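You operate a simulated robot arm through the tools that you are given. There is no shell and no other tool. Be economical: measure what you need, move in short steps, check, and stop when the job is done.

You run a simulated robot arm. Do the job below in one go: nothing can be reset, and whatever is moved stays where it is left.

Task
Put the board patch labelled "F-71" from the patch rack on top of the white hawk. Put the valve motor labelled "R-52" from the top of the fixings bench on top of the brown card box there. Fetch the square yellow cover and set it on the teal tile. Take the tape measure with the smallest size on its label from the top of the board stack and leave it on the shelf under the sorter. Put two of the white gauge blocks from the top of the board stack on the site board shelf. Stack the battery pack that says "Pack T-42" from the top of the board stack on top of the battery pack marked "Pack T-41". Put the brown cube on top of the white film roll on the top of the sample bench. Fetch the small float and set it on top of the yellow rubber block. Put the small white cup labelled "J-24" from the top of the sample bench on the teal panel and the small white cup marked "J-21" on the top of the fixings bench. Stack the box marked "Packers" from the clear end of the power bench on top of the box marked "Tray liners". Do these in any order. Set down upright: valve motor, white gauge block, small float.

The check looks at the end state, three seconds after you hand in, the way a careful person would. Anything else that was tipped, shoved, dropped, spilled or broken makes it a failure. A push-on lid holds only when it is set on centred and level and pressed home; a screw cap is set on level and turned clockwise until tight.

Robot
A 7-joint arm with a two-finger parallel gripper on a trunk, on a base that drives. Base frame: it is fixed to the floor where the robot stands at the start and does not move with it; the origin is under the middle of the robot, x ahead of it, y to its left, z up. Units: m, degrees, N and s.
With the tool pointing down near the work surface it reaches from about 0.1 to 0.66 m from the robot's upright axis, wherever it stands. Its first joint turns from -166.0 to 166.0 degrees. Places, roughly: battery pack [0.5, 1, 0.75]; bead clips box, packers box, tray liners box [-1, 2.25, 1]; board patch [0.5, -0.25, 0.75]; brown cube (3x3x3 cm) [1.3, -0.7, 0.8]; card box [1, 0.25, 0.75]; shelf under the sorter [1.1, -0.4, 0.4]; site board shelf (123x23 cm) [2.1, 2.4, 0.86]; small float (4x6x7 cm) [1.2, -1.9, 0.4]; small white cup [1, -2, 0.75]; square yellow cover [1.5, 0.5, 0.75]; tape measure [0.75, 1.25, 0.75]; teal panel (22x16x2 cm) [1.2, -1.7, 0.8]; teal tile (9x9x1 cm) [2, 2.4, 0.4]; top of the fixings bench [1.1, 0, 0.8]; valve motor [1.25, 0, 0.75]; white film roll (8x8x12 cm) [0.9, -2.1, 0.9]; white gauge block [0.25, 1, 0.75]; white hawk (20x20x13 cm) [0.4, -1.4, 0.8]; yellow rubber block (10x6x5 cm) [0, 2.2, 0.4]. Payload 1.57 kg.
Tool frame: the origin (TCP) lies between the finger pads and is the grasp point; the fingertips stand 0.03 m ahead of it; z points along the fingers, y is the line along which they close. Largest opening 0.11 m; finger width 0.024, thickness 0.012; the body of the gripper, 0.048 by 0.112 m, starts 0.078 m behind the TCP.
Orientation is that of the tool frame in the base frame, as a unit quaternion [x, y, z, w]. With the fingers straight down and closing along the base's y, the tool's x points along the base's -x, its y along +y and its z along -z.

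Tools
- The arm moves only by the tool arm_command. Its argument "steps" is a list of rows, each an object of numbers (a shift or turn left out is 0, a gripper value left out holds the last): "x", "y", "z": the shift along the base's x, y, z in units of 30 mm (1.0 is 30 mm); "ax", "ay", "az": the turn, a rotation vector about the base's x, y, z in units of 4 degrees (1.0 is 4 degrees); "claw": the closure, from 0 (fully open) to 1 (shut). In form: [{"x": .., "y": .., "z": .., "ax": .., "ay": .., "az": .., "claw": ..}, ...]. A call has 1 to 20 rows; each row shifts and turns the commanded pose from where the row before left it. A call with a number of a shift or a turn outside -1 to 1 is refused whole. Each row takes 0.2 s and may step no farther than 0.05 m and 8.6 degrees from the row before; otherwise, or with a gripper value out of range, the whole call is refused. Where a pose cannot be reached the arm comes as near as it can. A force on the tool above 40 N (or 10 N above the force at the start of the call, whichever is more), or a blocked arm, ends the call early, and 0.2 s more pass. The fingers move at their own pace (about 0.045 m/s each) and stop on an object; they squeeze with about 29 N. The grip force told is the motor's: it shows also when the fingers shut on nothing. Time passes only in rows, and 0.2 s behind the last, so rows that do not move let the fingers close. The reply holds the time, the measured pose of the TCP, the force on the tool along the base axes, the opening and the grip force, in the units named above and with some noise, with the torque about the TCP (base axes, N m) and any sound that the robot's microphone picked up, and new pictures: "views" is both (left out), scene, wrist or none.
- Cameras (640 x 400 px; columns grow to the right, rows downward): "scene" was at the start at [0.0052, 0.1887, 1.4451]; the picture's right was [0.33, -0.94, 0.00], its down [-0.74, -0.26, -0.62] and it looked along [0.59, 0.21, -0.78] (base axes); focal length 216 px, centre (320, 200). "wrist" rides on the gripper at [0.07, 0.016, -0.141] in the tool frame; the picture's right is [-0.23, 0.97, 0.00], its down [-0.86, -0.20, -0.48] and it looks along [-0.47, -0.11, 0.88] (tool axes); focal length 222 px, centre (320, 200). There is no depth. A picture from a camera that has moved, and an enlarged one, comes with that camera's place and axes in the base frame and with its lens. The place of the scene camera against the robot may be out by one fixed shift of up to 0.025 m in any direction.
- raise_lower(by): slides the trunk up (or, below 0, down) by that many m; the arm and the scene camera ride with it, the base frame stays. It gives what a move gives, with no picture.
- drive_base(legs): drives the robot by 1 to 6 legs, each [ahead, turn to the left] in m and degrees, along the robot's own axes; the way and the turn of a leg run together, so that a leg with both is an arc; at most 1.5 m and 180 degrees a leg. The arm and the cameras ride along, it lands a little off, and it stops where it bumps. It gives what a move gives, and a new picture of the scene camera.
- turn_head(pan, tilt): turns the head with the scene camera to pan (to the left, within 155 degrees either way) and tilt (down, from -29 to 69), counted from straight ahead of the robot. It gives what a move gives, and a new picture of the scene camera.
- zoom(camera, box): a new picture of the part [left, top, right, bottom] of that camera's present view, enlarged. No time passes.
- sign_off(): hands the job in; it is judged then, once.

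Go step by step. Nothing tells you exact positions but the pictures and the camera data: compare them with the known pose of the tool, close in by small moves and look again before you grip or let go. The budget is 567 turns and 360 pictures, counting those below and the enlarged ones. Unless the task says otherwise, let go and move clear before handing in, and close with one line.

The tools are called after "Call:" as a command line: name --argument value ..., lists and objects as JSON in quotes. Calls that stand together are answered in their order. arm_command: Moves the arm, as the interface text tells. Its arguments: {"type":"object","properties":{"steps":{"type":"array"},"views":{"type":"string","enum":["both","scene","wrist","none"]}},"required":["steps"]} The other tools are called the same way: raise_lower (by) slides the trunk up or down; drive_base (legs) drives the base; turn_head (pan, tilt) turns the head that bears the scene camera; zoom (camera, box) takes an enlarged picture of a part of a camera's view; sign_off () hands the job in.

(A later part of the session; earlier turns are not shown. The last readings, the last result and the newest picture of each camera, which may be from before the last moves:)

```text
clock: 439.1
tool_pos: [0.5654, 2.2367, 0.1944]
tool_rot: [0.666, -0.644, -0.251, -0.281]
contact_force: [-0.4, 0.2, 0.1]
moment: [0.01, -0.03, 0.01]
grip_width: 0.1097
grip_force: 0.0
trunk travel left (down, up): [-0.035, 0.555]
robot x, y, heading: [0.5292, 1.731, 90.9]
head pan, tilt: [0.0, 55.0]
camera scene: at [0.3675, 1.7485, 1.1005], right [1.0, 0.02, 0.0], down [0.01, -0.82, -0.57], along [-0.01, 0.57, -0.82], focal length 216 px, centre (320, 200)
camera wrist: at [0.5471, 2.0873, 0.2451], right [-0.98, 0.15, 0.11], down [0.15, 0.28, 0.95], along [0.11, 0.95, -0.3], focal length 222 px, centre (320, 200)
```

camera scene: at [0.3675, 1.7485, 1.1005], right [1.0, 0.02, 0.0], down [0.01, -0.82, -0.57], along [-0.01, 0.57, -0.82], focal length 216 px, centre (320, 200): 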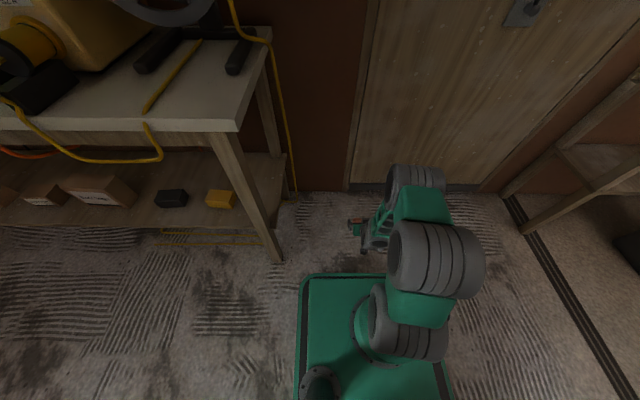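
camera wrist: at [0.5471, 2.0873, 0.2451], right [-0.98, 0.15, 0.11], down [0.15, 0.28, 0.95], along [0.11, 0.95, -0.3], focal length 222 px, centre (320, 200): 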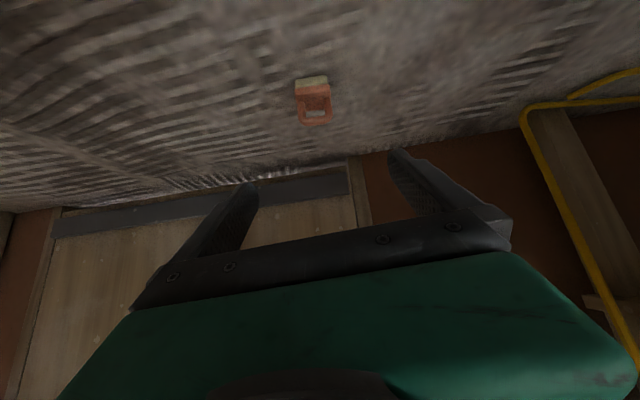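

Call:
arm_command --steps '[{"z": -0.9, "y": 0.5}, {"z": -0.9, "y": 0.5}, {"z": -0.9, "y": 0.6}, {"z": -0.6, "y": 0.5}, {}]' --views "wrist"

```text
clock: 440.3
tool_pos: [0.5651, 2.2982, 0.092]
tool_rot: [0.666, -0.645, -0.25, -0.281]
contact_force: [-0.4, 0.3, -0.4]
moment: [0.0, -0.01, 0.01]
grip_width: 0.1101
grip_force: 0.1
trunk travel left (down, up): [-0.035, 0.555]
robot x, y, heading: [0.5304, 1.7278, 90.9]
head pan, tilt: [0.0, 55.0]
camera wrist: at [0.5468, 2.1487, 0.1443], right [-0.98, 0.15, 0.11], down [0.15, 0.28, 0.95], along [0.11, 0.95, -0.3], focal length 222 px, centre (320, 200)
```

wrist: 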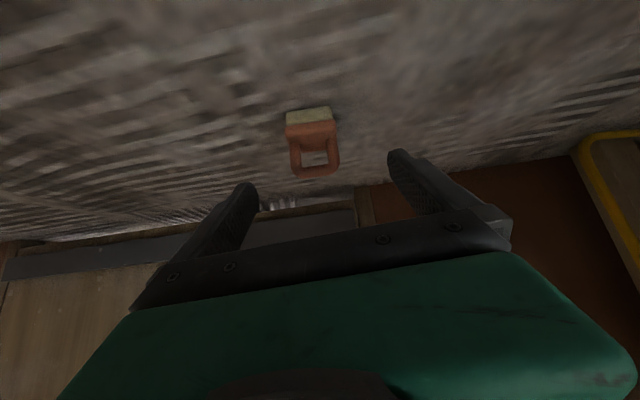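

Call:
arm_command --steps '[{"z": -0.35, "y": 0.35}, {"z": -0.35, "y": 0.35}, {"z": -0.3, "y": 0.3}, {}]' --views "wrist"

```text
clock: 441.3
tool_pos: [0.5641, 2.329, 0.0648]
tool_rot: [0.665, -0.645, -0.25, -0.281]
contact_force: [-0.1, 0.0, -1.0]
moment: [0.01, 0.0, -0.01]
grip_width: 0.1098
grip_force: 0.1
trunk travel left (down, up): [-0.035, 0.555]
robot x, y, heading: [0.5289, 1.7298, 90.9]
head pan, tilt: [0.0, 55.0]
camera wrist: at [0.5456, 2.1803, 0.1152], right [-0.98, 0.15, 0.11], down [0.15, 0.28, 0.95], along [0.11, 0.95, -0.3], focal length 222 px, centre (320, 200)
```

wrist: 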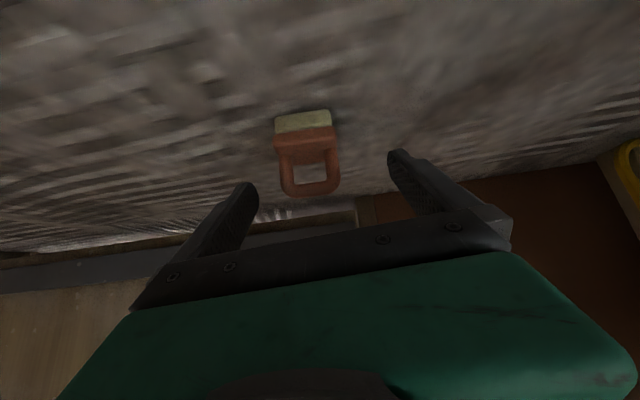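

Call:
arm_command --steps '[{"z": -0.4, "x": 0.1}, {"claw": 0.4}, {"claw": 0.7}, {"claw": 1}, {}, {}, {}]' --views "wrist"

```text
clock: 442.9
tool_pos: [0.566, 2.3295, 0.0513]
tool_rot: [0.666, -0.644, -0.251, -0.281]
contact_force: [0.0, 0.4, -0.5]
moment: [0.01, 0.01, 0.02]
grip_width: 0.0476
grip_force: 28.7
trunk travel left (down, up): [-0.035, 0.555]
robot x, y, heading: [0.5281, 1.7286, 90.9]
head pan, tilt: [0.0, 55.0]
camera wrist: at [0.5487, 2.1796, 0.1027], right [-0.98, 0.15, 0.11], down [0.15, 0.28, 0.95], along [0.11, 0.95, -0.3], focal length 222 px, centre (320, 200)
```

wrist: 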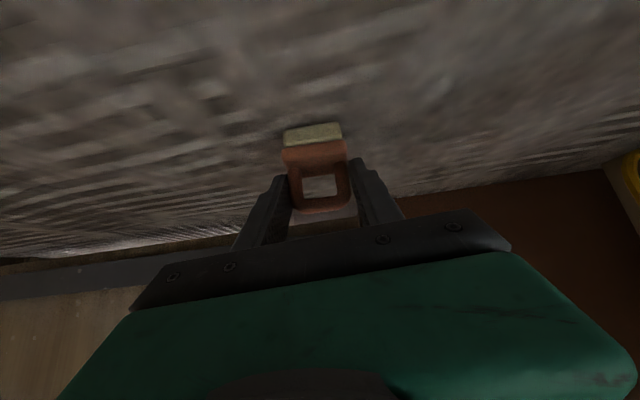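

Gripped upright by the handle sides. Lift and return to the shelf.

Call:
arm_command --steps '[{"z": 0.5}, {"z": 1}, {"z": 1}, {"z": 1}, {"z": 1}, {"z": 1}, {"z": 1}, {"z": 1}, {"z": 1, "y": -0.5}, {"z": 1, "y": -0.5}, {"z": 1, "y": -0.5}, {}]' --views "wrist"

Call:
raise_lower --by 0.3

```text
clock: 445.5
tool_pos: [0.5661, 2.283, 0.3682]
tool_rot: [0.665, -0.645, -0.251, -0.281]
contact_force: [-0.4, 0.3, -0.6]
moment: [0.01, -0.01, 0.01]
grip_width: 0.0475
grip_force: 29.0
trunk travel left (down, up): [-0.035, 0.555]
robot x, y, heading: [0.5267, 1.7285, 90.9]
head pan, tilt: [0.0, 55.0]
camera wrist: at [0.5475, 2.1339, 0.4193], right [-0.98, 0.15, 0.11], down [0.15, 0.28, 0.95], along [0.11, 0.95, -0.3], focal length 222 px, centre (320, 200)
```

wrist: 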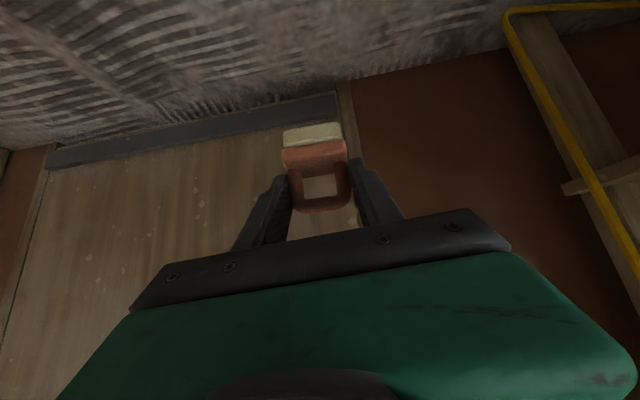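

```text
clock: 448.5
tool_pos: [0.5662, 2.2824, 0.6693]
tool_rot: [0.666, -0.644, -0.25, -0.281]
contact_force: [0.3, 0.5, 0.1]
moment: [0.0, 0.04, 0.01]
grip_width: 0.0472
grip_force: 29.4
trunk travel left (down, up): [-0.335, 0.255]
robot x, y, heading: [0.5318, 1.7284, 91.2]
head pan, tilt: [0.0, 55.0]
```

I'll raise the tool above bench height before swinging west past the bench leg.

Call:
raise_lower --by 0.25

Call:
arm_command --steps '[{"z": 1, "y": -0.5}, {"z": 1, "y": -0.5}, {"z": 1, "y": -0.5}, {"z": 1, "y": -0.5}, {"z": 1}]' --views "none"

Call:
drive_base --legs '[[0, 90], [0.4, 0], [0, 35], [0.34, 0]]'

```text
clock: 451.1
tool_pos: [0.5652, 2.2838, 0.9188]
tool_rot: [0.665, -0.644, -0.251, -0.282]
contact_force: [-0.8, 0.2, -1.0]
moment: [-0.03, 0.0, 0.01]
grip_width: 0.0472
grip_force: 28.8
trunk travel left (down, up): [-0.585, 0.005]
robot x, y, heading: [0.5278, 1.7307, 91.0]
head pan, tilt: [0.0, 55.0]
```

```text
clock: 452.3
tool_pos: [0.5662, 2.2198, 1.0666]
tool_rot: [0.666, -0.644, -0.251, -0.281]
contact_force: [-0.5, -1.1, -0.7]
moment: [-0.02, 0.01, 0.01]
grip_width: 0.047
grip_force: 28.6
trunk travel left (down, up): [-0.585, 0.005]
robot x, y, heading: [0.5274, 1.7295, 90.9]
head pan, tilt: [0.0, 55.0]
```

```text
clock: 462.2
tool_pos: [-0.5559, 1.2214, 1.0658]
tool_rot: [0.873, 0.31, -0.364, 0.1]
contact_force: [-1.2, 0.1, -0.7]
moment: [0.01, 0.01, 0.03]
grip_width: 0.0473
grip_force: 29.3
trunk travel left (down, up): [-0.585, 0.005]
robot x, y, heading: [-0.1407, 1.4911, -141.6]
head pan, tilt: [0.0, 55.0]
camera scene: at [-0.0631, 1.3715, 1.6505], right [-0.62, 0.79, 0.0], down [0.64, 0.51, -0.57], along [-0.45, -0.35, -0.82], focal length 216 px, centre (320, 200)
```

scene: 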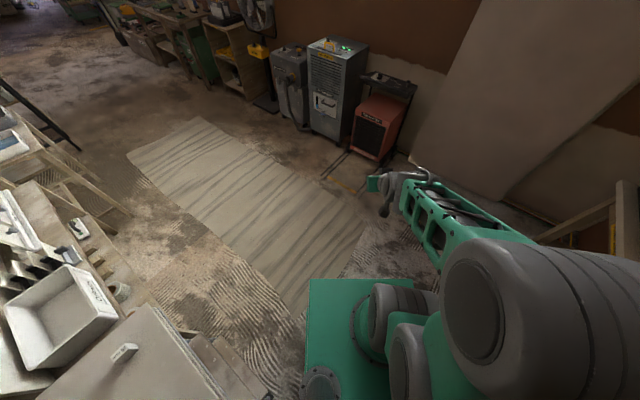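

Call:
drive_base --legs '[[0, -128.4]]'

Call:
raise_lower --by -0.4

Call:
arm_command --steps '[{"z": -1}, {"z": -1}, {"z": -1}, {"z": -1}, {"z": -1}, {"x": 0.5}, {"x": 0.5}, {}]' --views "both"

```text
clock: 467.8
tool_pos: [-0.1173, 1.9849, 1.0655]
tool_rot: [0.672, -0.637, -0.254, -0.279]
contact_force: [-1.0, -0.6, -1.3]
moment: [-0.02, 0.01, 0.01]
grip_width: 0.047
grip_force: 29.1
trunk travel left (down, up): [-0.585, 0.005]
robot x, y, heading: [-0.144, 1.4913, 92.4]
head pan, tilt: [0.0, 55.0]
camera scene: at [-0.3038, 1.5069, 1.6505], right [1.0, 0.04, 0.0], down [0.03, -0.82, -0.57], along [-0.02, 0.57, -0.82], focal length 216 px, centre (320, 200)
```

scene: 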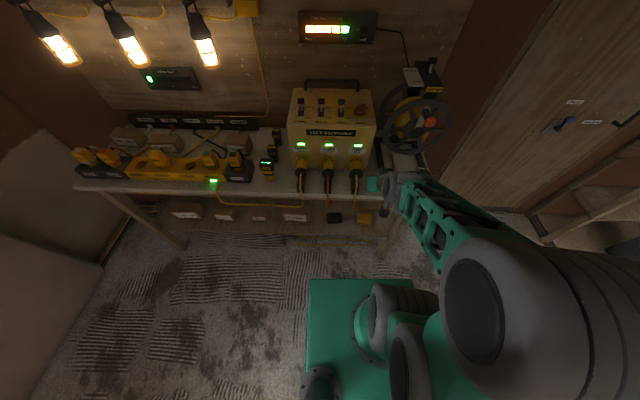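

```text
clock: 471.6
tool_pos: [-0.117, 1.9827, 0.666]
tool_rot: [0.673, -0.637, -0.253, -0.278]
contact_force: [-0.1, 0.5, -0.6]
moment: [-0.01, 0.01, 0.03]
grip_width: 0.0468
grip_force: 28.7
trunk travel left (down, up): [-0.185, 0.405]
robot x, y, heading: [-0.1439, 1.4888, 92.1]
head pan, tilt: [0.0, 55.0]
```

```text
clock: 473.4
tool_pos: [-0.0866, 1.9852, 0.5185]
tool_rot: [0.673, -0.637, -0.253, -0.278]
contact_force: [0.0, -0.6, -0.2]
moment: [-0.03, 0.02, -0.01]
grip_width: 0.0468
grip_force: 28.9
trunk travel left (down, up): [-0.185, 0.405]
robot x, y, heading: [-0.1433, 1.4955, 92.2]
head pan, tilt: [0.0, 55.0]
camera scene: at [-0.3038, 1.5069, 1.2505], right [1.0, 0.04, 0.0], down [0.03, -0.82, -0.57], along [-0.02, 0.57, -0.82], focal length 216 px, centre (320, 200)
camera wrist: at [-0.1022, 1.835, 0.5681], right [-0.99, 0.13, 0.11], down [0.14, 0.28, 0.95], along [0.09, 0.95, -0.3], focal length 222 px, centre (320, 200)
```

scene: 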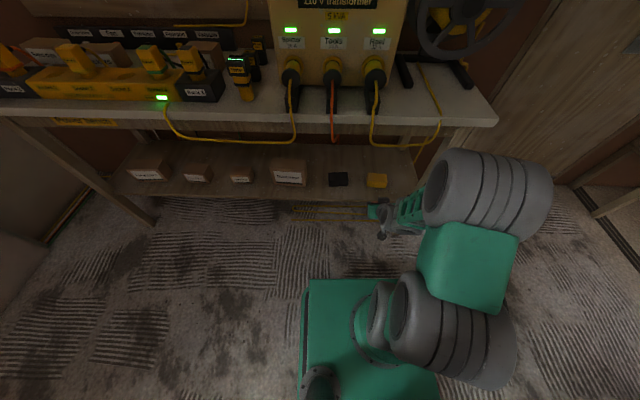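
wrist: 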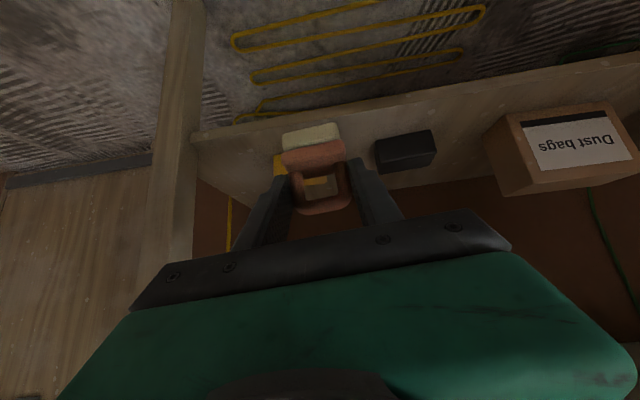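

I'll drive 8 cm closer, then bring the float over the block.

Call:
drive_base --legs '[[0.08, 0]]'

Call:
arm_command --steps '[{"x": 0.7, "z": -0.3}, {"x": 0.7, "z": -0.3}, {"x": 0.4, "y": 0.5}, {"y": 0.9}, {"y": 0.9}, {"y": 0.9}, {"y": 0.9}, {}]' --views "wrist"

```text
clock: 474.5
tool_pos: [-0.091, 2.0638, 0.5175]
tool_rot: [0.673, -0.637, -0.254, -0.278]
contact_force: [-0.4, -0.1, -0.6]
moment: [0.01, 0.0, 0.04]
grip_width: 0.047
grip_force: 29.0
trunk travel left (down, up): [-0.185, 0.405]
robot x, y, heading: [-0.145, 1.573, 92.2]
head pan, tilt: [0.0, 55.0]
camera scene: at [-0.3069, 1.5863, 1.2505], right [1.0, 0.04, 0.0], down [0.03, -0.82, -0.57], along [-0.02, 0.57, -0.82], focal length 216 px, centre (320, 200)
```

scene: 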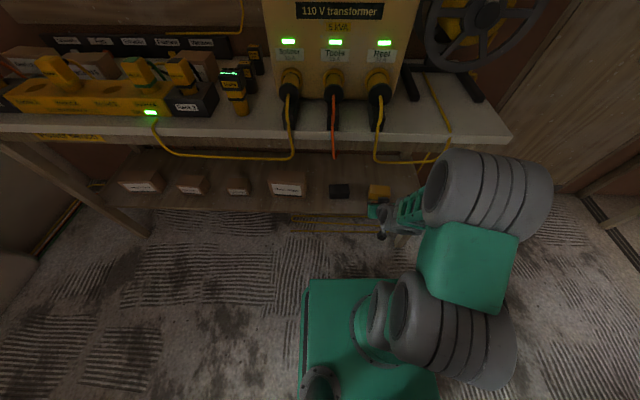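

```text
clock: 476.3
tool_pos: [-0.0348, 2.1892, 0.4995]
tool_rot: [0.672, -0.638, -0.254, -0.278]
contact_force: [0.3, 0.4, 0.1]
moment: [0.0, 0.0, -0.02]
grip_width: 0.047
grip_force: 29.1
trunk travel left (down, up): [-0.185, 0.405]
robot x, y, heading: [-0.1493, 1.5733, 92.2]
head pan, tilt: [0.0, 55.0]
camera wrist: at [-0.0501, 2.0386, 0.55], right [-0.99, 0.13, 0.11], down [0.14, 0.28, 0.95], along [0.09, 0.95, -0.3], focal length 222 px, centre (320, 200)
```

wrist: 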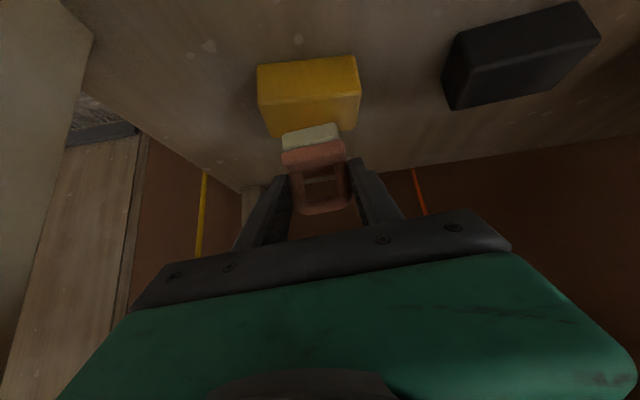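

Call:
arm_command --steps '[{"y": 0.8}, {"y": 0.85}, {"z": -0.6}, {"z": -0.6}, {}]' --views "wrist"

Call:
zoom --camera "wrist" --box '[210, 60, 410, 200]'

```text
clock: 477.5
tool_pos: [-0.0374, 2.238, 0.4627]
tool_rot: [0.673, -0.637, -0.254, -0.278]
contact_force: [0.6, 0.4, 0.3]
moment: [0.01, 0.02, -0.01]
grip_width: 0.0468
grip_force: 28.8
trunk travel left (down, up): [-0.185, 0.405]
robot x, y, heading: [-0.1475, 1.572, 92.6]
head pan, tilt: [0.0, 55.0]
camera wrist: at [-0.0514, 2.0889, 0.5138], right [-0.99, 0.13, 0.11], down [0.14, 0.28, 0.95], along [0.09, 0.95, -0.3], focal length 222 px, centre (320, 200)
```

wrist: 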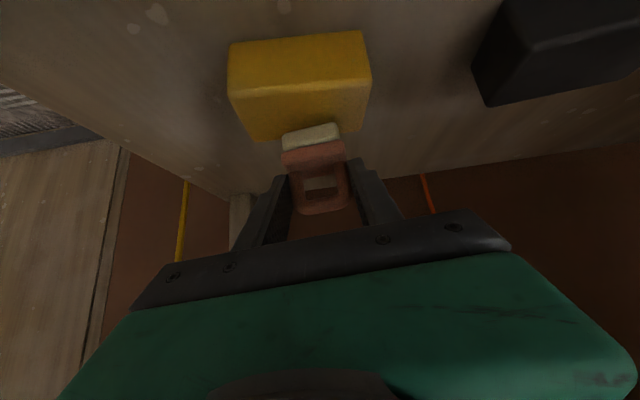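

```text
2.86 times, centred on (310, 130) of wrist
camera zoom: at [-0.0514, 2.0889, 0.5138], right [-0.99, 0.13, 0.11], down [0.14, 0.28, 0.95], along [0.09, 0.95, -0.3], focal length 635 px, centre (349, 400)
```

zoom: 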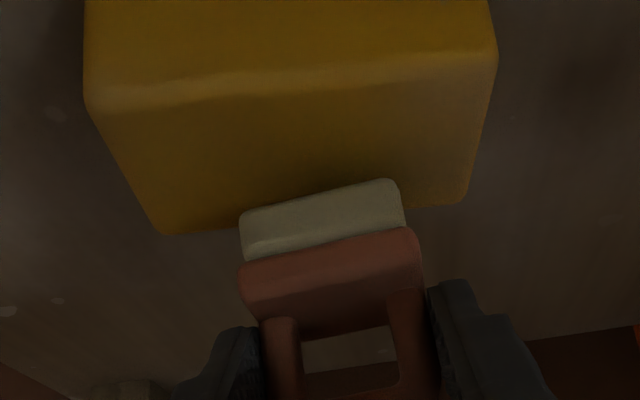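

The float sits about 1 cm too far back. I'll shift toward me and lower.

Call:
arm_command --steps '[{"y": -0.38, "x": 0.1}, {"z": -0.3}, {"z": -0.15}, {"z": -0.1}]' --views "none"

Call:
arm_command --steps '[{"z": -0.07}, {"z": -0.07}]' --views "wrist"

Call:
zoom --camera "wrist" --box '[210, 60, 410, 200]'

```text
clock: 478.5
tool_pos: [-0.0335, 2.228, 0.4511]
tool_rot: [0.673, -0.635, -0.256, -0.281]
contact_force: [-1.3, -6.3, 21.3]
moment: [-0.04, 0.58, 0.11]
grip_width: 0.0471
grip_force: 29.2
trunk travel left (down, up): [-0.185, 0.405]
robot x, y, heading: [-0.1458, 1.5719, 92.2]
head pan, tilt: [0.0, 55.0]
```

```text
clock: 479.1
tool_pos: [-0.0338, 2.2274, 0.4453]
tool_rot: [0.672, -0.636, -0.255, -0.281]
contact_force: [-0.4, 3.9, 20.0]
moment: [0.41, 0.47, -0.09]
grip_width: 0.0476
grip_force: 29.1
trunk travel left (down, up): [-0.185, 0.405]
robot x, y, heading: [-0.1465, 1.5715, 92.3]
head pan, tilt: [0.0, 55.0]
camera wrist: at [-0.0486, 2.0774, 0.4955], right [-0.99, 0.13, 0.11], down [0.14, 0.28, 0.95], along [0.09, 0.95, -0.29], focal length 222 px, centre (320, 200)
```

wrist: 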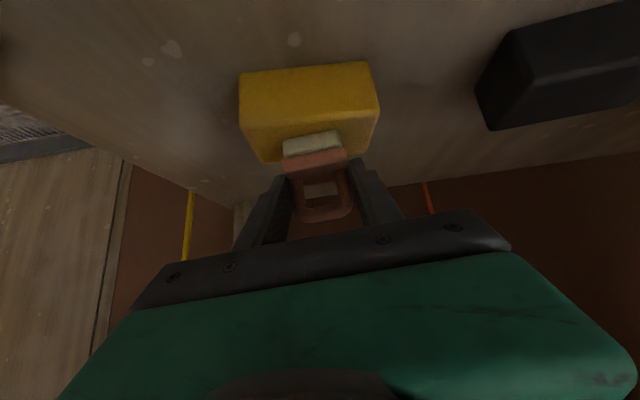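

```text
2.86 times, centred on (310, 130) of wrist
camera zoom: at [-0.0486, 2.0774, 0.4955], right [-0.99, 0.13, 0.11], down [0.14, 0.28, 0.95], along [0.09, 0.95, -0.29], focal length 635 px, centre (349, 400)
```

zoom: 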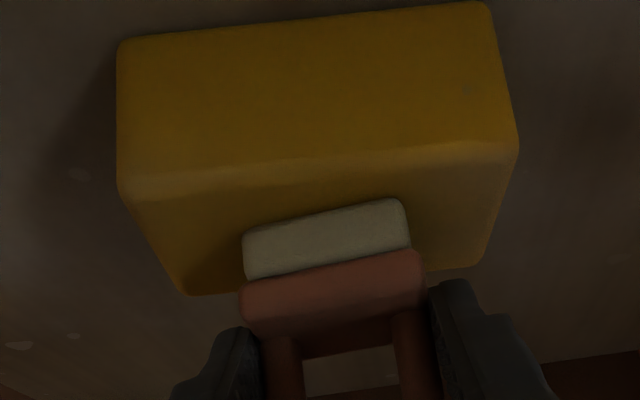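

It's resting on the block, pressed down. I'll ease off, open wide, and retreat slowly along the tool axis.

Call:
arm_command --steps '[{"z": 0.07}, {"z": 0.05}, {"claw": 0.5}, {"claw": 0.4}, {"claw": 0.3}, {"claw": 0.2}, {}]' --views "wrist"

```text
clock: 480.7
tool_pos: [-0.0344, 2.224, 0.4458]
tool_rot: [0.673, -0.637, -0.253, -0.278]
contact_force: [-1.2, 0.5, 0.3]
moment: [0.01, 0.04, -0.02]
grip_width: 0.0882
grip_force: 0.0
trunk travel left (down, up): [-0.185, 0.405]
robot x, y, heading: [-0.1483, 1.5695, 92.5]
head pan, tilt: [0.0, 55.0]
camera wrist: at [-0.0485, 2.0753, 0.4969], right [-0.99, 0.13, 0.11], down [0.14, 0.28, 0.95], along [0.09, 0.95, -0.3], focal length 222 px, centre (320, 200)
```

wrist: 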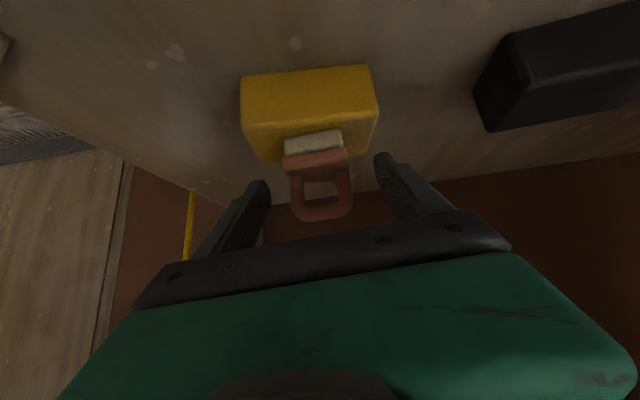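

It's standing on the block. Withdrawing.

Call:
arm_command --steps '[{"y": -0.3, "z": 0.3}, {"y": -0.4, "z": 0.4}, {"y": -0.5, "z": 0.5}, {"y": -0.8, "z": 0.3}, {"y": -0.9}, {"y": -0.9}, {"y": -0.9}]' --views "wrist"

```text
clock: 482.3
tool_pos: [-0.0362, 2.084, 0.4903]
tool_rot: [0.673, -0.636, -0.255, -0.278]
contact_force: [0.1, -0.3, -0.7]
moment: [0.0, -0.01, -0.02]
grip_width: 0.0882
grip_force: 0.0
trunk travel left (down, up): [-0.185, 0.405]
robot x, y, heading: [-0.1467, 1.5758, 92.1]
head pan, tilt: [0.0, 55.0]
camera wrist: at [-0.0507, 1.9343, 0.5407], right [-0.99, 0.13, 0.11], down [0.14, 0.28, 0.95], along [0.09, 0.95, -0.3], focal length 222 px, centre (320, 200)
```

wrist: 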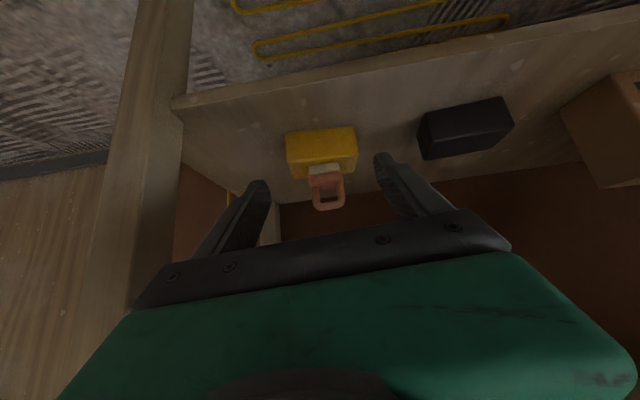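

The float stands on the yellow block. Next, the boxes at the power bench's clear end: straighten the tool, raise, and drive west.

Call:
drive_base --legs '[[-0.15, 0]]'

Call:
raise_lower --by 0.35

Call:
arm_command --steps '[{"ax": -1, "z": 1}, {"ax": -1, "z": 1}, {"ax": -1, "z": 1}, {"ax": -1, "z": 1}, {"ax": -1, "z": 1}, {"ax": -1, "z": 1}, {"ax": -1, "z": 1}, {"ax": -1, "z": 1}, {"ax": -1, "z": 1}, {"ax": -1, "z": 1}, {"ax": -0.4}]' --views "none"

Call:
drive_base --legs '[[0, 90], [0.85, 0], [0, -90]]'

Call:
turn_head --pan 0 --tilt 40

```text
clock: 483.7
tool_pos: [-0.0309, 1.9378, 0.4903]
tool_rot: [0.674, -0.636, -0.254, -0.278]
contact_force: [-0.3, 0.4, 0.0]
moment: [0.01, -0.01, -0.01]
grip_width: 0.0877
grip_force: 0.1
trunk travel left (down, up): [-0.185, 0.405]
robot x, y, heading: [-0.1402, 1.4285, 92.7]
head pan, tilt: [0.0, 55.0]
camera scene: at [-0.3008, 1.4391, 1.2505], right [1.0, 0.04, 0.0], down [0.04, -0.82, -0.57], along [-0.03, 0.57, -0.82], focal length 216 px, centre (320, 200)
```

scene: 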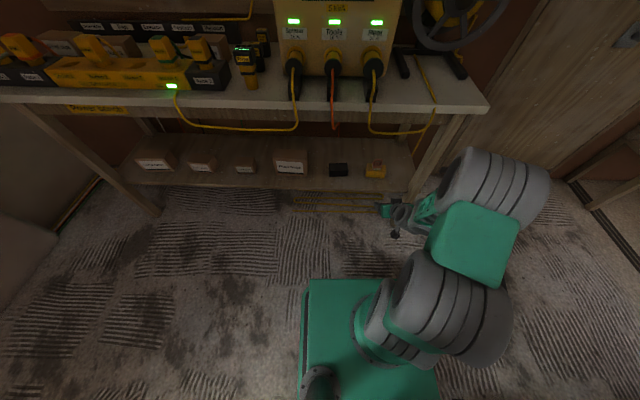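

```text
clock: 487.1
tool_pos: [-0.0316, 1.9383, 0.8397]
tool_rot: [0.674, -0.635, -0.254, -0.278]
contact_force: [-0.3, 0.7, 0.7]
moment: [-0.03, 0.01, 0.01]
grip_width: 0.0879
grip_force: 0.0
trunk travel left (down, up): [-0.535, 0.055]
robot x, y, heading: [-0.1404, 1.4234, 92.7]
head pan, tilt: [0.0, 55.0]
```

```text
clock: 489.5
tool_pos: [-0.0319, 1.9379, 1.1396]
tool_rot: [0.729, -0.684, -0.014, -0.021]
contact_force: [-0.1, -0.3, 0.2]
moment: [0.01, 0.04, 0.0]
grip_width: 0.0882
grip_force: 0.0
trunk travel left (down, up): [-0.535, 0.055]
robot x, y, heading: [-0.1402, 1.4236, 92.5]
head pan, tilt: [0.0, 55.0]
```

```text
clock: 501.6
tool_pos: [-0.8661, 1.9054, 1.1377]
tool_rot: [0.725, -0.688, -0.012, -0.02]
contact_force: [0.4, -0.3, -0.6]
moment: [0.0, -0.01, 0.0]
grip_width: 0.0881
grip_force: 0.1
trunk travel left (down, up): [-0.535, 0.055]
robot x, y, heading: [-0.9818, 1.3926, 91.8]
head pan, tilt: [0.0, 55.0]
camera scene: at [-1.1417, 1.4104, 1.6005], right [1.0, 0.03, 0.0], down [0.03, -0.82, -0.57], along [-0.02, 0.57, -0.82], focal length 216 px, centre (320, 200)
```

scene: 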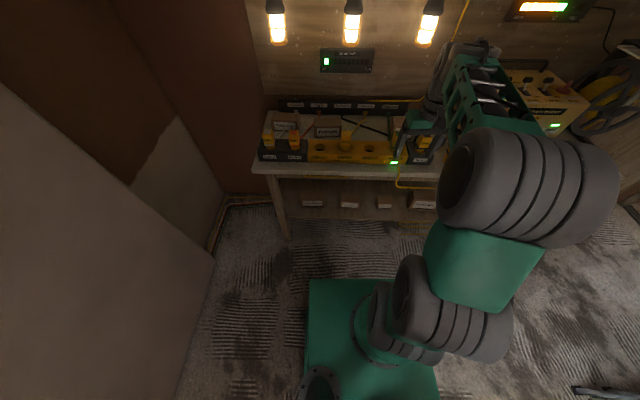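

```text
clock: 502.4
tool_pos: [-0.8675, 1.9053, 1.1392]
tool_rot: [0.725, -0.688, -0.013, -0.021]
contact_force: [-0.6, -0.1, -0.6]
moment: [0.02, -0.01, 0.02]
grip_width: 0.088
grip_force: 0.1
trunk travel left (down, up): [-0.535, 0.055]
robot x, y, heading: [-0.9813, 1.3899, 92.0]
head pan, tilt: [0.0, 40.0]
camera scene: at [-1.1423, 1.4232, 1.6211], right [1.0, 0.03, 0.0], down [0.02, -0.64, -0.77], along [-0.03, 0.77, -0.64], focal length 216 px, centre (320, 200)
```

scene: 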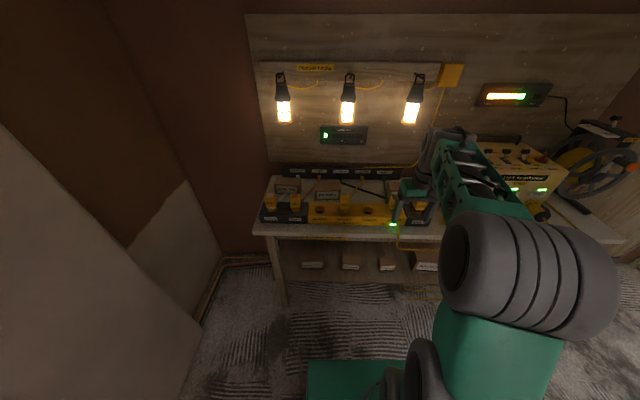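

Call:
zoom --camera "scene" --box '[245, 155, 445, 255]'

Call:
arm_command --steps '[{}]' --views "wrist"

```text
3.20 times, centred on (345, 205) of scene
camera zoom: at [-1.1423, 1.4232, 1.6211], right [1.0, 0.03, 0.0], down [0.02, -0.64, -0.77], along [-0.03, 0.77, -0.64], focal length 691 px, centre (240, 184)
```

zoom: 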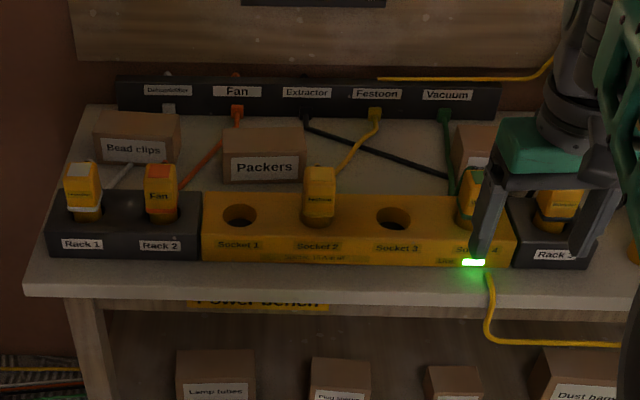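

```text
clock: 502.8
tool_pos: [-0.8664, 1.9066, 1.1386]
tool_rot: [0.725, -0.688, -0.013, -0.021]
contact_force: [0.1, -0.5, 0.4]
moment: [-0.03, -0.01, 0.02]
grip_width: 0.0882
grip_force: 0.1
trunk travel left (down, up): [-0.535, 0.055]
robot x, y, heading: [-0.9791, 1.3913, 91.7]
head pan, tilt: [0.0, 40.0]
camera wrist: at [-0.8821, 1.8283, 1.2756], right [-0.98, 0.18, 0.0], down [0.15, 0.84, 0.52], along [0.09, 0.51, -0.85], focal length 222 px, centre (320, 200)
```

wrist: 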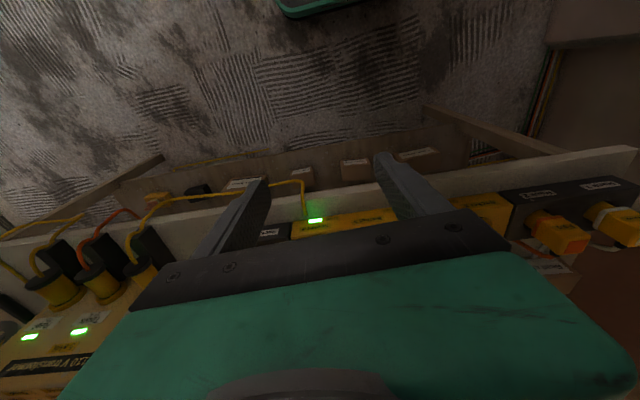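

Packers sits behind the sockets around (-1.13, 2.33). I'll shift the arm aside to see the Tray liners box.

Call:
arm_command --steps '[{"x": 1}, {"x": 1}, {"x": 1}, {"x": 1}, {"x": 1}, {"x": 1}, {"x": 1}, {"x": 1}]' --views "none"

Call:
zoom --camera "scene" --box '[245, 155, 445, 255]'

```text
clock: 504.6
tool_pos: [-0.6249, 1.9041, 1.1374]
tool_rot: [0.725, -0.688, -0.013, -0.019]
contact_force: [-0.1, -0.1, 0.0]
moment: [0.05, 0.0, -0.01]
grip_width: 0.0881
grip_force: 0.2
trunk travel left (down, up): [-0.535, 0.055]
robot x, y, heading: [-0.9825, 1.3977, 92.0]
head pan, tilt: [0.0, 40.0]
```

```text
3.20 times, centred on (345, 205) of scene
camera zoom: at [-1.1416, 1.4234, 1.6212], right [1.0, 0.03, 0.0], down [0.02, -0.64, -0.77], along [-0.03, 0.77, -0.64], focal length 691 px, centre (240, 184)
```

zoom: 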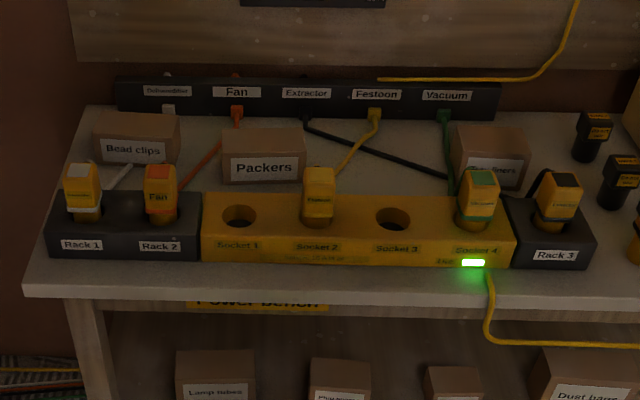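

Both boxes are about 13×6×6 cm; Tray liners is near (-0.76, 2.34). I'll rotate the gripper 90° so it closes front-to-back, and drive closer.

Call:
arm_command --steps '[{"x": -1, "az": 1}, {"x": -1, "az": 1}, {"x": -1, "az": 1}, {"x": -1, "az": 1}, {"x": -1, "az": 1}, {"x": -1, "az": 1}, {"x": -1, "az": 1}, {"x": -1, "az": 1}, {"x": -1, "az": 1}, {"x": -1, "az": 1}, {"x": -1, "az": 1}, {"x": -1, "az": 1}, {"az": 1}, {"az": 1}, {"az": 1}, {"az": 1}, {"az": 1}, {"az": 1}, {"az": 1}, {"az": 1}]' --views "none"

Call:
drive_base --legs '[[0.36, 0]]'

Call:
arm_command --steps '[{"az": 1, "z": 0.5}, {"az": 1, "z": 0.5}, {}]' --views "wrist"

```text
clock: 508.8
tool_pos: [-0.986, 1.9058, 1.1382]
tool_rot: [0.998, -0.06, -0.022, -0.007]
contact_force: [-0.4, -0.2, 0.0]
moment: [-0.03, -0.01, -0.01]
grip_width: 0.0881
grip_force: 0.1
trunk travel left (down, up): [-0.535, 0.055]
robot x, y, heading: [-0.9815, 1.3941, 91.9]
head pan, tilt: [0.0, 40.0]
```

```text
clock: 511.1
tool_pos: [-1.0011, 2.267, 1.1389]
tool_rot: [0.998, -0.061, -0.022, -0.007]
contact_force: [-0.2, -0.4, -0.7]
moment: [-0.02, -0.02, 0.0]
grip_width: 0.0882
grip_force: 0.0
trunk travel left (down, up): [-0.535, 0.055]
robot x, y, heading: [-0.9957, 1.7543, 91.9]
head pan, tilt: [0.0, 40.0]
camera scene: at [-1.1546, 1.7839, 1.6211], right [1.0, 0.04, 0.0], down [0.02, -0.64, -0.77], along [-0.03, 0.77, -0.64], focal length 216 px, centre (320, 200)
```

scene: 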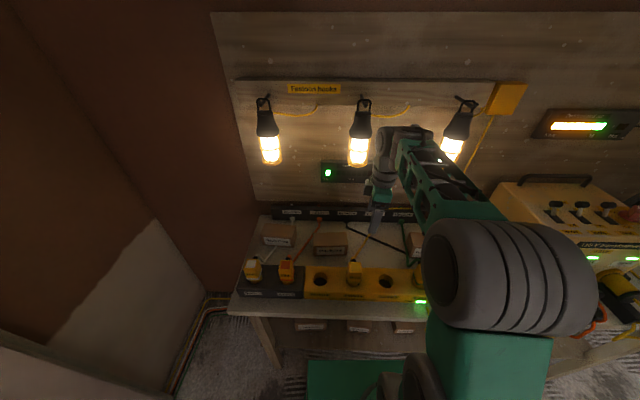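

```text
clock: 511.9
tool_pos: [-1.0006, 2.2656, 1.1704]
tool_rot: [1.0, 0.011, -0.022, -0.007]
contact_force: [-0.5, 1.1, 0.3]
moment: [-0.01, -0.01, 0.03]
grip_width: 0.0881
grip_force: 0.1
trunk travel left (down, up): [-0.535, 0.055]
robot x, y, heading: [-0.9954, 1.7555, 92.1]
head pan, tilt: [0.0, 40.0]
camera wrist: at [-0.9244, 2.2494, 1.3072], right [-0.21, -0.98, 0.0], down [-0.84, 0.18, 0.52], along [-0.51, 0.11, -0.85], focal length 222 px, centre (320, 200)
```

wrist: 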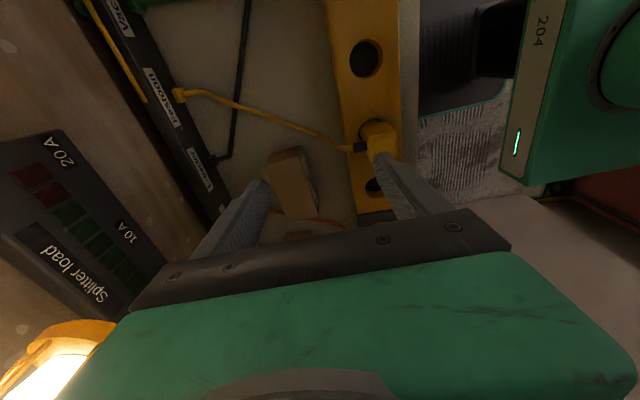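

Call:
zoom --camera "wrist" --box '[170, 80, 420, 250]'

```text
2.35 times, centred on (295, 165) of wrist
camera zoom: at [-0.9244, 2.2494, 1.3072], right [-0.21, -0.98, 0.0], down [-0.84, 0.18, 0.52], along [-0.51, 0.11, -0.85], focal length 523 px, centre (379, 282)
```

zoom: 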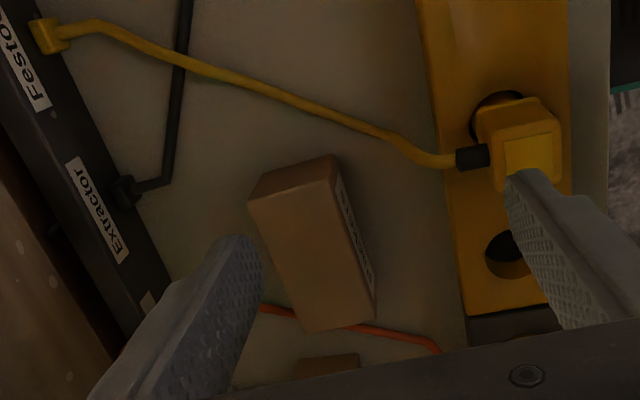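

Packers: centre about (-1.118, 2.343), top ≈0.94. I'll level the tool and move over it.

Call:
arm_command --steps '[{"x": -1, "y": 0.6, "ay": -0.3, "claw": 0.05}, {"x": -1, "y": 0.6, "ay": -0.3}, {"x": -1, "y": 0.7}, {"x": -0.9, "y": 0.7}, {"z": -1}, {"z": -1}, {"z": -0.7}, {}]' --views "wrist"

Call:
zoom --camera "wrist" --box '[170, 80, 470, 270]'

```text
clock: 513.7
tool_pos: [-1.1142, 2.3444, 1.0873]
tool_rot: [1.0, 0.009, -0.002, -0.005]
contact_force: [0.0, 0.3, -0.5]
moment: [-0.03, 0.0, 0.02]
grip_width: 0.1044
grip_force: 0.1
trunk travel left (down, up): [-0.535, 0.055]
robot x, y, heading: [-0.9911, 1.7554, 91.7]
head pan, tilt: [0.0, 40.0]
camera wrist: at [-1.0454, 2.3275, 1.2267], right [-0.21, -0.98, -0.01], down [-0.86, 0.18, 0.48], along [-0.47, 0.11, -0.87], focal length 222 px, centre (320, 200)
```

wrist: 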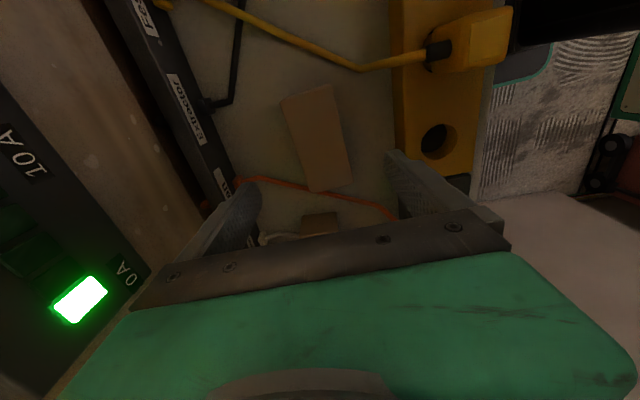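

```text
2.11 times, centred on (320, 175) of wrist
camera zoom: at [-1.0454, 2.3275, 1.2267], right [-0.21, -0.98, -0.01], down [-0.86, 0.18, 0.48], along [-0.47, 0.11, -0.87], focal length 468 px, centre (320, 253)
```

zoom: 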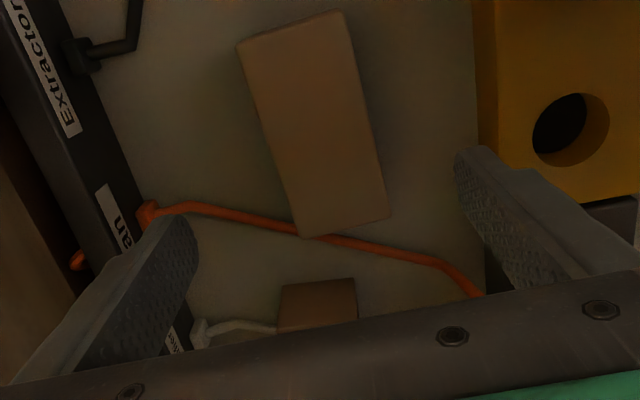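

Aligned. Descending onto Packers.

Call:
arm_command --steps '[{"x": -0.2, "y": 0.08, "az": 0.6}, {"z": -1}, {"z": -1}, {"z": -1}, {"z": -1}, {"z": -1}, {"z": -0.6}, {}]' --views "wrist"

```text
clock: 515.5
tool_pos: [-1.1266, 2.348, 0.9189]
tool_rot: [1.0, 0.031, -0.002, -0.006]
contact_force: [0.3, 0.5, -0.4]
moment: [-0.01, -0.02, -0.01]
grip_width: 0.1047
grip_force: 0.1
trunk travel left (down, up): [-0.535, 0.055]
robot x, y, heading: [-0.996, 1.7528, 91.9]
head pan, tilt: [0.0, 40.0]
camera wrist: at [-1.0546, 2.3326, 1.059], right [-0.17, -0.99, -0.01], down [-0.86, 0.14, 0.48], along [-0.48, 0.09, -0.87], focal length 222 px, centre (320, 200)
```

wrist: 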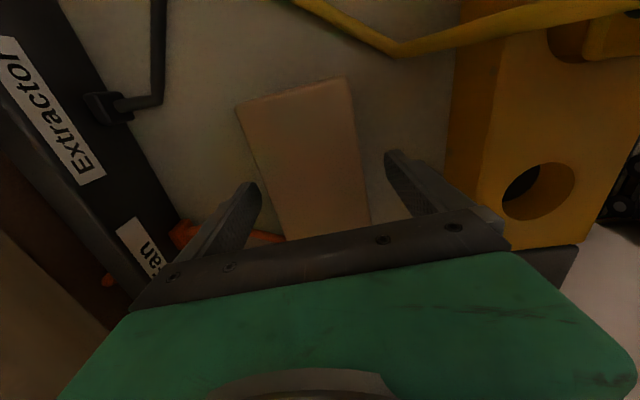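

Call:
arm_command --steps '[{"claw": 0.4}, {"claw": 0.7}, {"claw": 1}, {}, {}, {"z": 0.5}, {"z": 0.8}, {"z": 1}, {"z": 1}, {"z": 1}, {"z": 1}, {"z": 1}]' --views "wrist"

```text
clock: 518.1
tool_pos: [-1.123, 2.3469, 1.1063]
tool_rot: [1.0, 0.03, -0.003, -0.005]
contact_force: [-0.2, -0.6, -2.7]
moment: [0.01, 0.02, 0.0]
grip_width: 0.0697
grip_force: 28.8
trunk travel left (down, up): [-0.535, 0.055]
robot x, y, heading: [-0.992, 1.7513, 92.1]
head pan, tilt: [0.0, 40.0]
camera wrist: at [-1.0531, 2.332, 1.2471], right [-0.17, -0.99, -0.01], down [-0.86, 0.14, 0.48], along [-0.48, 0.09, -0.88], focal length 222 px, centre (320, 200)
```

wrist: 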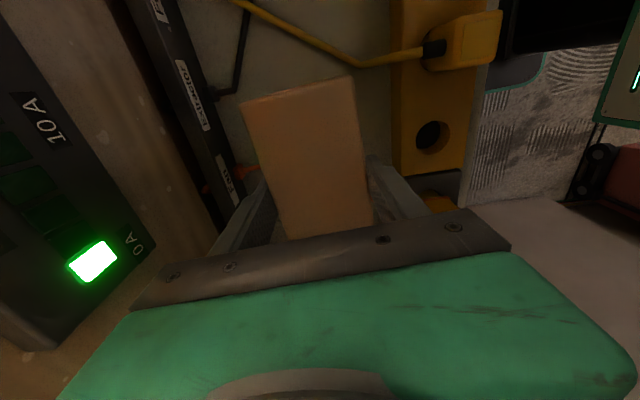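

Packers is lifted. I'll carry it over to Tray liners.

Call:
arm_command --steps '[{"z": 1}, {"x": 1}, {"x": 1}, {"x": 1}, {"x": 1}, {"x": 1}, {"x": 1}, {"x": 1}, {"x": 1}, {"x": 1}, {"x": 1}, {}]' --views "both"

Call:
zoom --camera "scene" --box '[300, 150, 500, 290]'

```text
clock: 520.7
tool_pos: [-0.8198, 2.3493, 1.1389]
tool_rot: [0.999, 0.032, -0.003, -0.005]
contact_force: [0.4, 0.0, -2.9]
moment: [-0.02, 0.0, 0.03]
grip_width: 0.0696
grip_force: 29.0
trunk travel left (down, up): [-0.535, 0.055]
robot x, y, heading: [-0.9895, 1.7552, 91.9]
head pan, tilt: [0.0, 40.0]
camera scene: at [-1.1544, 1.7836, 1.6212], right [1.0, 0.04, 0.0], down [0.02, -0.64, -0.77], along [-0.03, 0.77, -0.64], focal length 216 px, centre (320, 200)
camera wrist: at [-0.7499, 2.3352, 1.279], right [-0.17, -0.99, -0.01], down [-0.86, 0.14, 0.48], along [-0.48, 0.09, -0.87], focal length 222 px, centre (320, 200)
```

scene: 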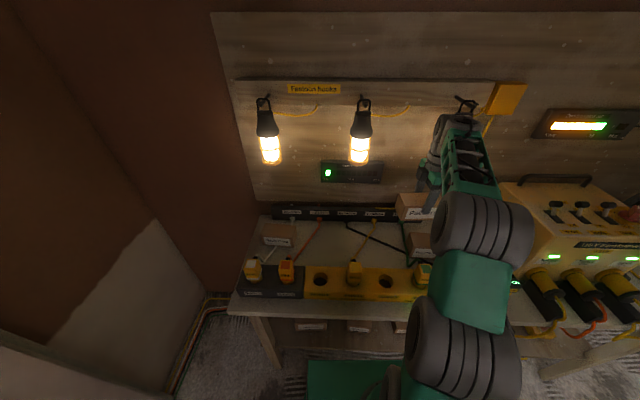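
wrist: 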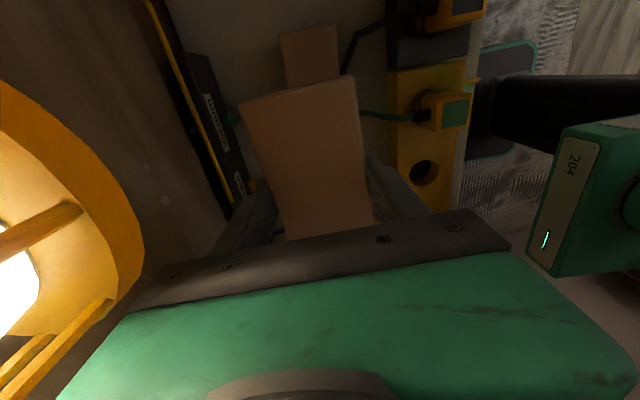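

```text
2.86 times, centred on (400, 220) of scene
camera zoom: at [-1.1544, 1.7836, 1.6212], right [1.0, 0.04, 0.0], down [0.02, -0.64, -0.77], along [-0.03, 0.77, -0.64], focal length 617 px, centre (91, 143)
```

zoom: 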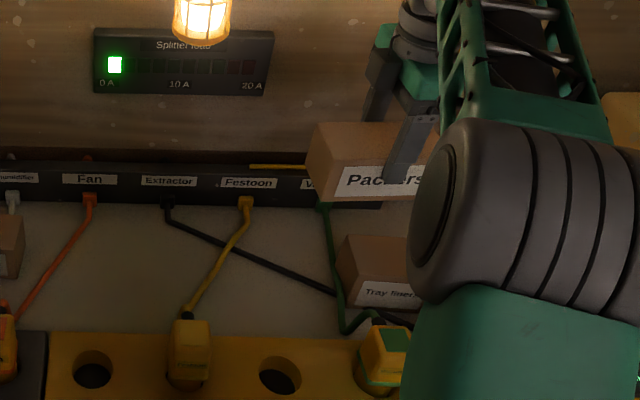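

Tray liners' centre is about (-0.754, 2.3455). The lamp is near, so I'll lower first, then slide over.

Call:
arm_command --steps '[{"z": -1, "az": -0.4}, {"z": -1, "az": -0.4}, {"z": -0.6}, {"x": 0.7}, {"x": 0.7}, {"x": 0.6, "y": -0.1}, {}]' --views "wrist"

Call:
zoom --camera "scene" --box '[350, 170, 470, 290]'

```text
clock: 522.3
tool_pos: [-0.7616, 2.3434, 1.059]
tool_rot: [1.0, 0.003, -0.003, -0.005]
contact_force: [-0.1, 0.4, -2.4]
moment: [0.0, -0.03, 0.02]
grip_width: 0.0695
grip_force: 29.9
trunk travel left (down, up): [-0.535, 0.055]
robot x, y, heading: [-0.9922, 1.7549, 92.1]
head pan, tilt: [0.0, 40.0]
camera wrist: at [-0.6917, 2.3262, 1.1989], right [-0.22, -0.98, -0.01], down [-0.85, 0.19, 0.48], along [-0.47, 0.11, -0.87], focal length 222 px, centre (320, 200)
```

wrist: 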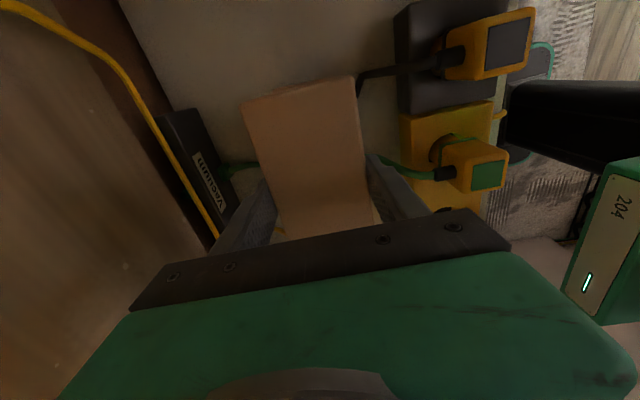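

```text
3.33 times, centred on (410, 230) of scene
camera zoom: at [-1.1543, 1.7836, 1.6212], right [1.0, 0.04, 0.0], down [0.02, -0.64, -0.77], along [-0.03, 0.77, -0.64], focal length 720 px, centre (20, 100)
```

zoom: 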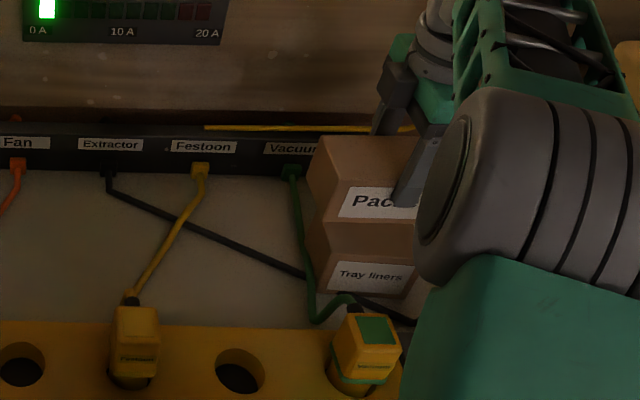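

Call:
arm_command --steps '[{"z": -0.6}, {"z": -0.6}, {"z": -0.4}, {}]' --views "none"

Call:
zoom --camera "scene" --box '[350, 170, 470, 290]'

```text
clock: 523.3
tool_pos: [-0.7618, 2.3446, 1.0126]
tool_rot: [1.0, 0.003, -0.002, -0.005]
contact_force: [-0.3, 0.0, -2.8]
moment: [-0.01, -0.02, -0.01]
grip_width: 0.0695
grip_force: 28.9
trunk travel left (down, up): [-0.535, 0.055]
robot x, y, heading: [-0.9966, 1.7559, 91.9]
head pan, tilt: [0.0, 40.0]
```

```text
3.33 times, centred on (410, 230) of scene
camera zoom: at [-1.1544, 1.7837, 1.6212], right [1.0, 0.04, 0.0], down [0.02, -0.64, -0.77], along [-0.03, 0.77, -0.64], focal length 720 px, centre (20, 100)
```

zoom: 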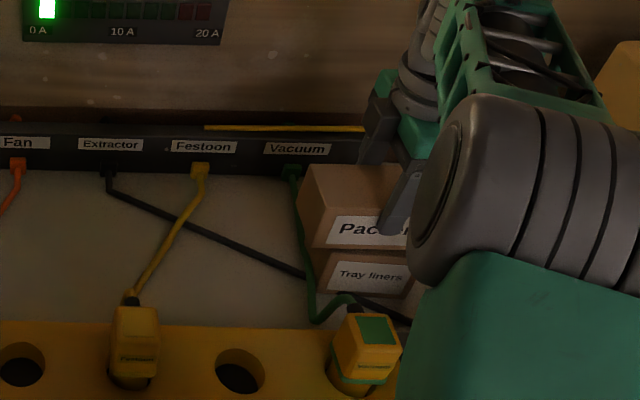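

Call:
arm_command --steps '[{"z": -0.3}, {"z": -0.15}, {"z": -0.1}]' --views "none"

```text
clock: 524.1
tool_pos: [-0.7634, 2.3432, 0.9994]
tool_rot: [1.0, 0.003, -0.001, -0.01]
contact_force: [-0.4, -2.2, 19.3]
moment: [-0.85, 0.42, -0.03]
grip_width: 0.0694
grip_force: 29.1
trunk travel left (down, up): [-0.535, 0.055]
robot x, y, heading: [-0.9966, 1.7526, 92.1]
head pan, tilt: [0.0, 40.0]
```

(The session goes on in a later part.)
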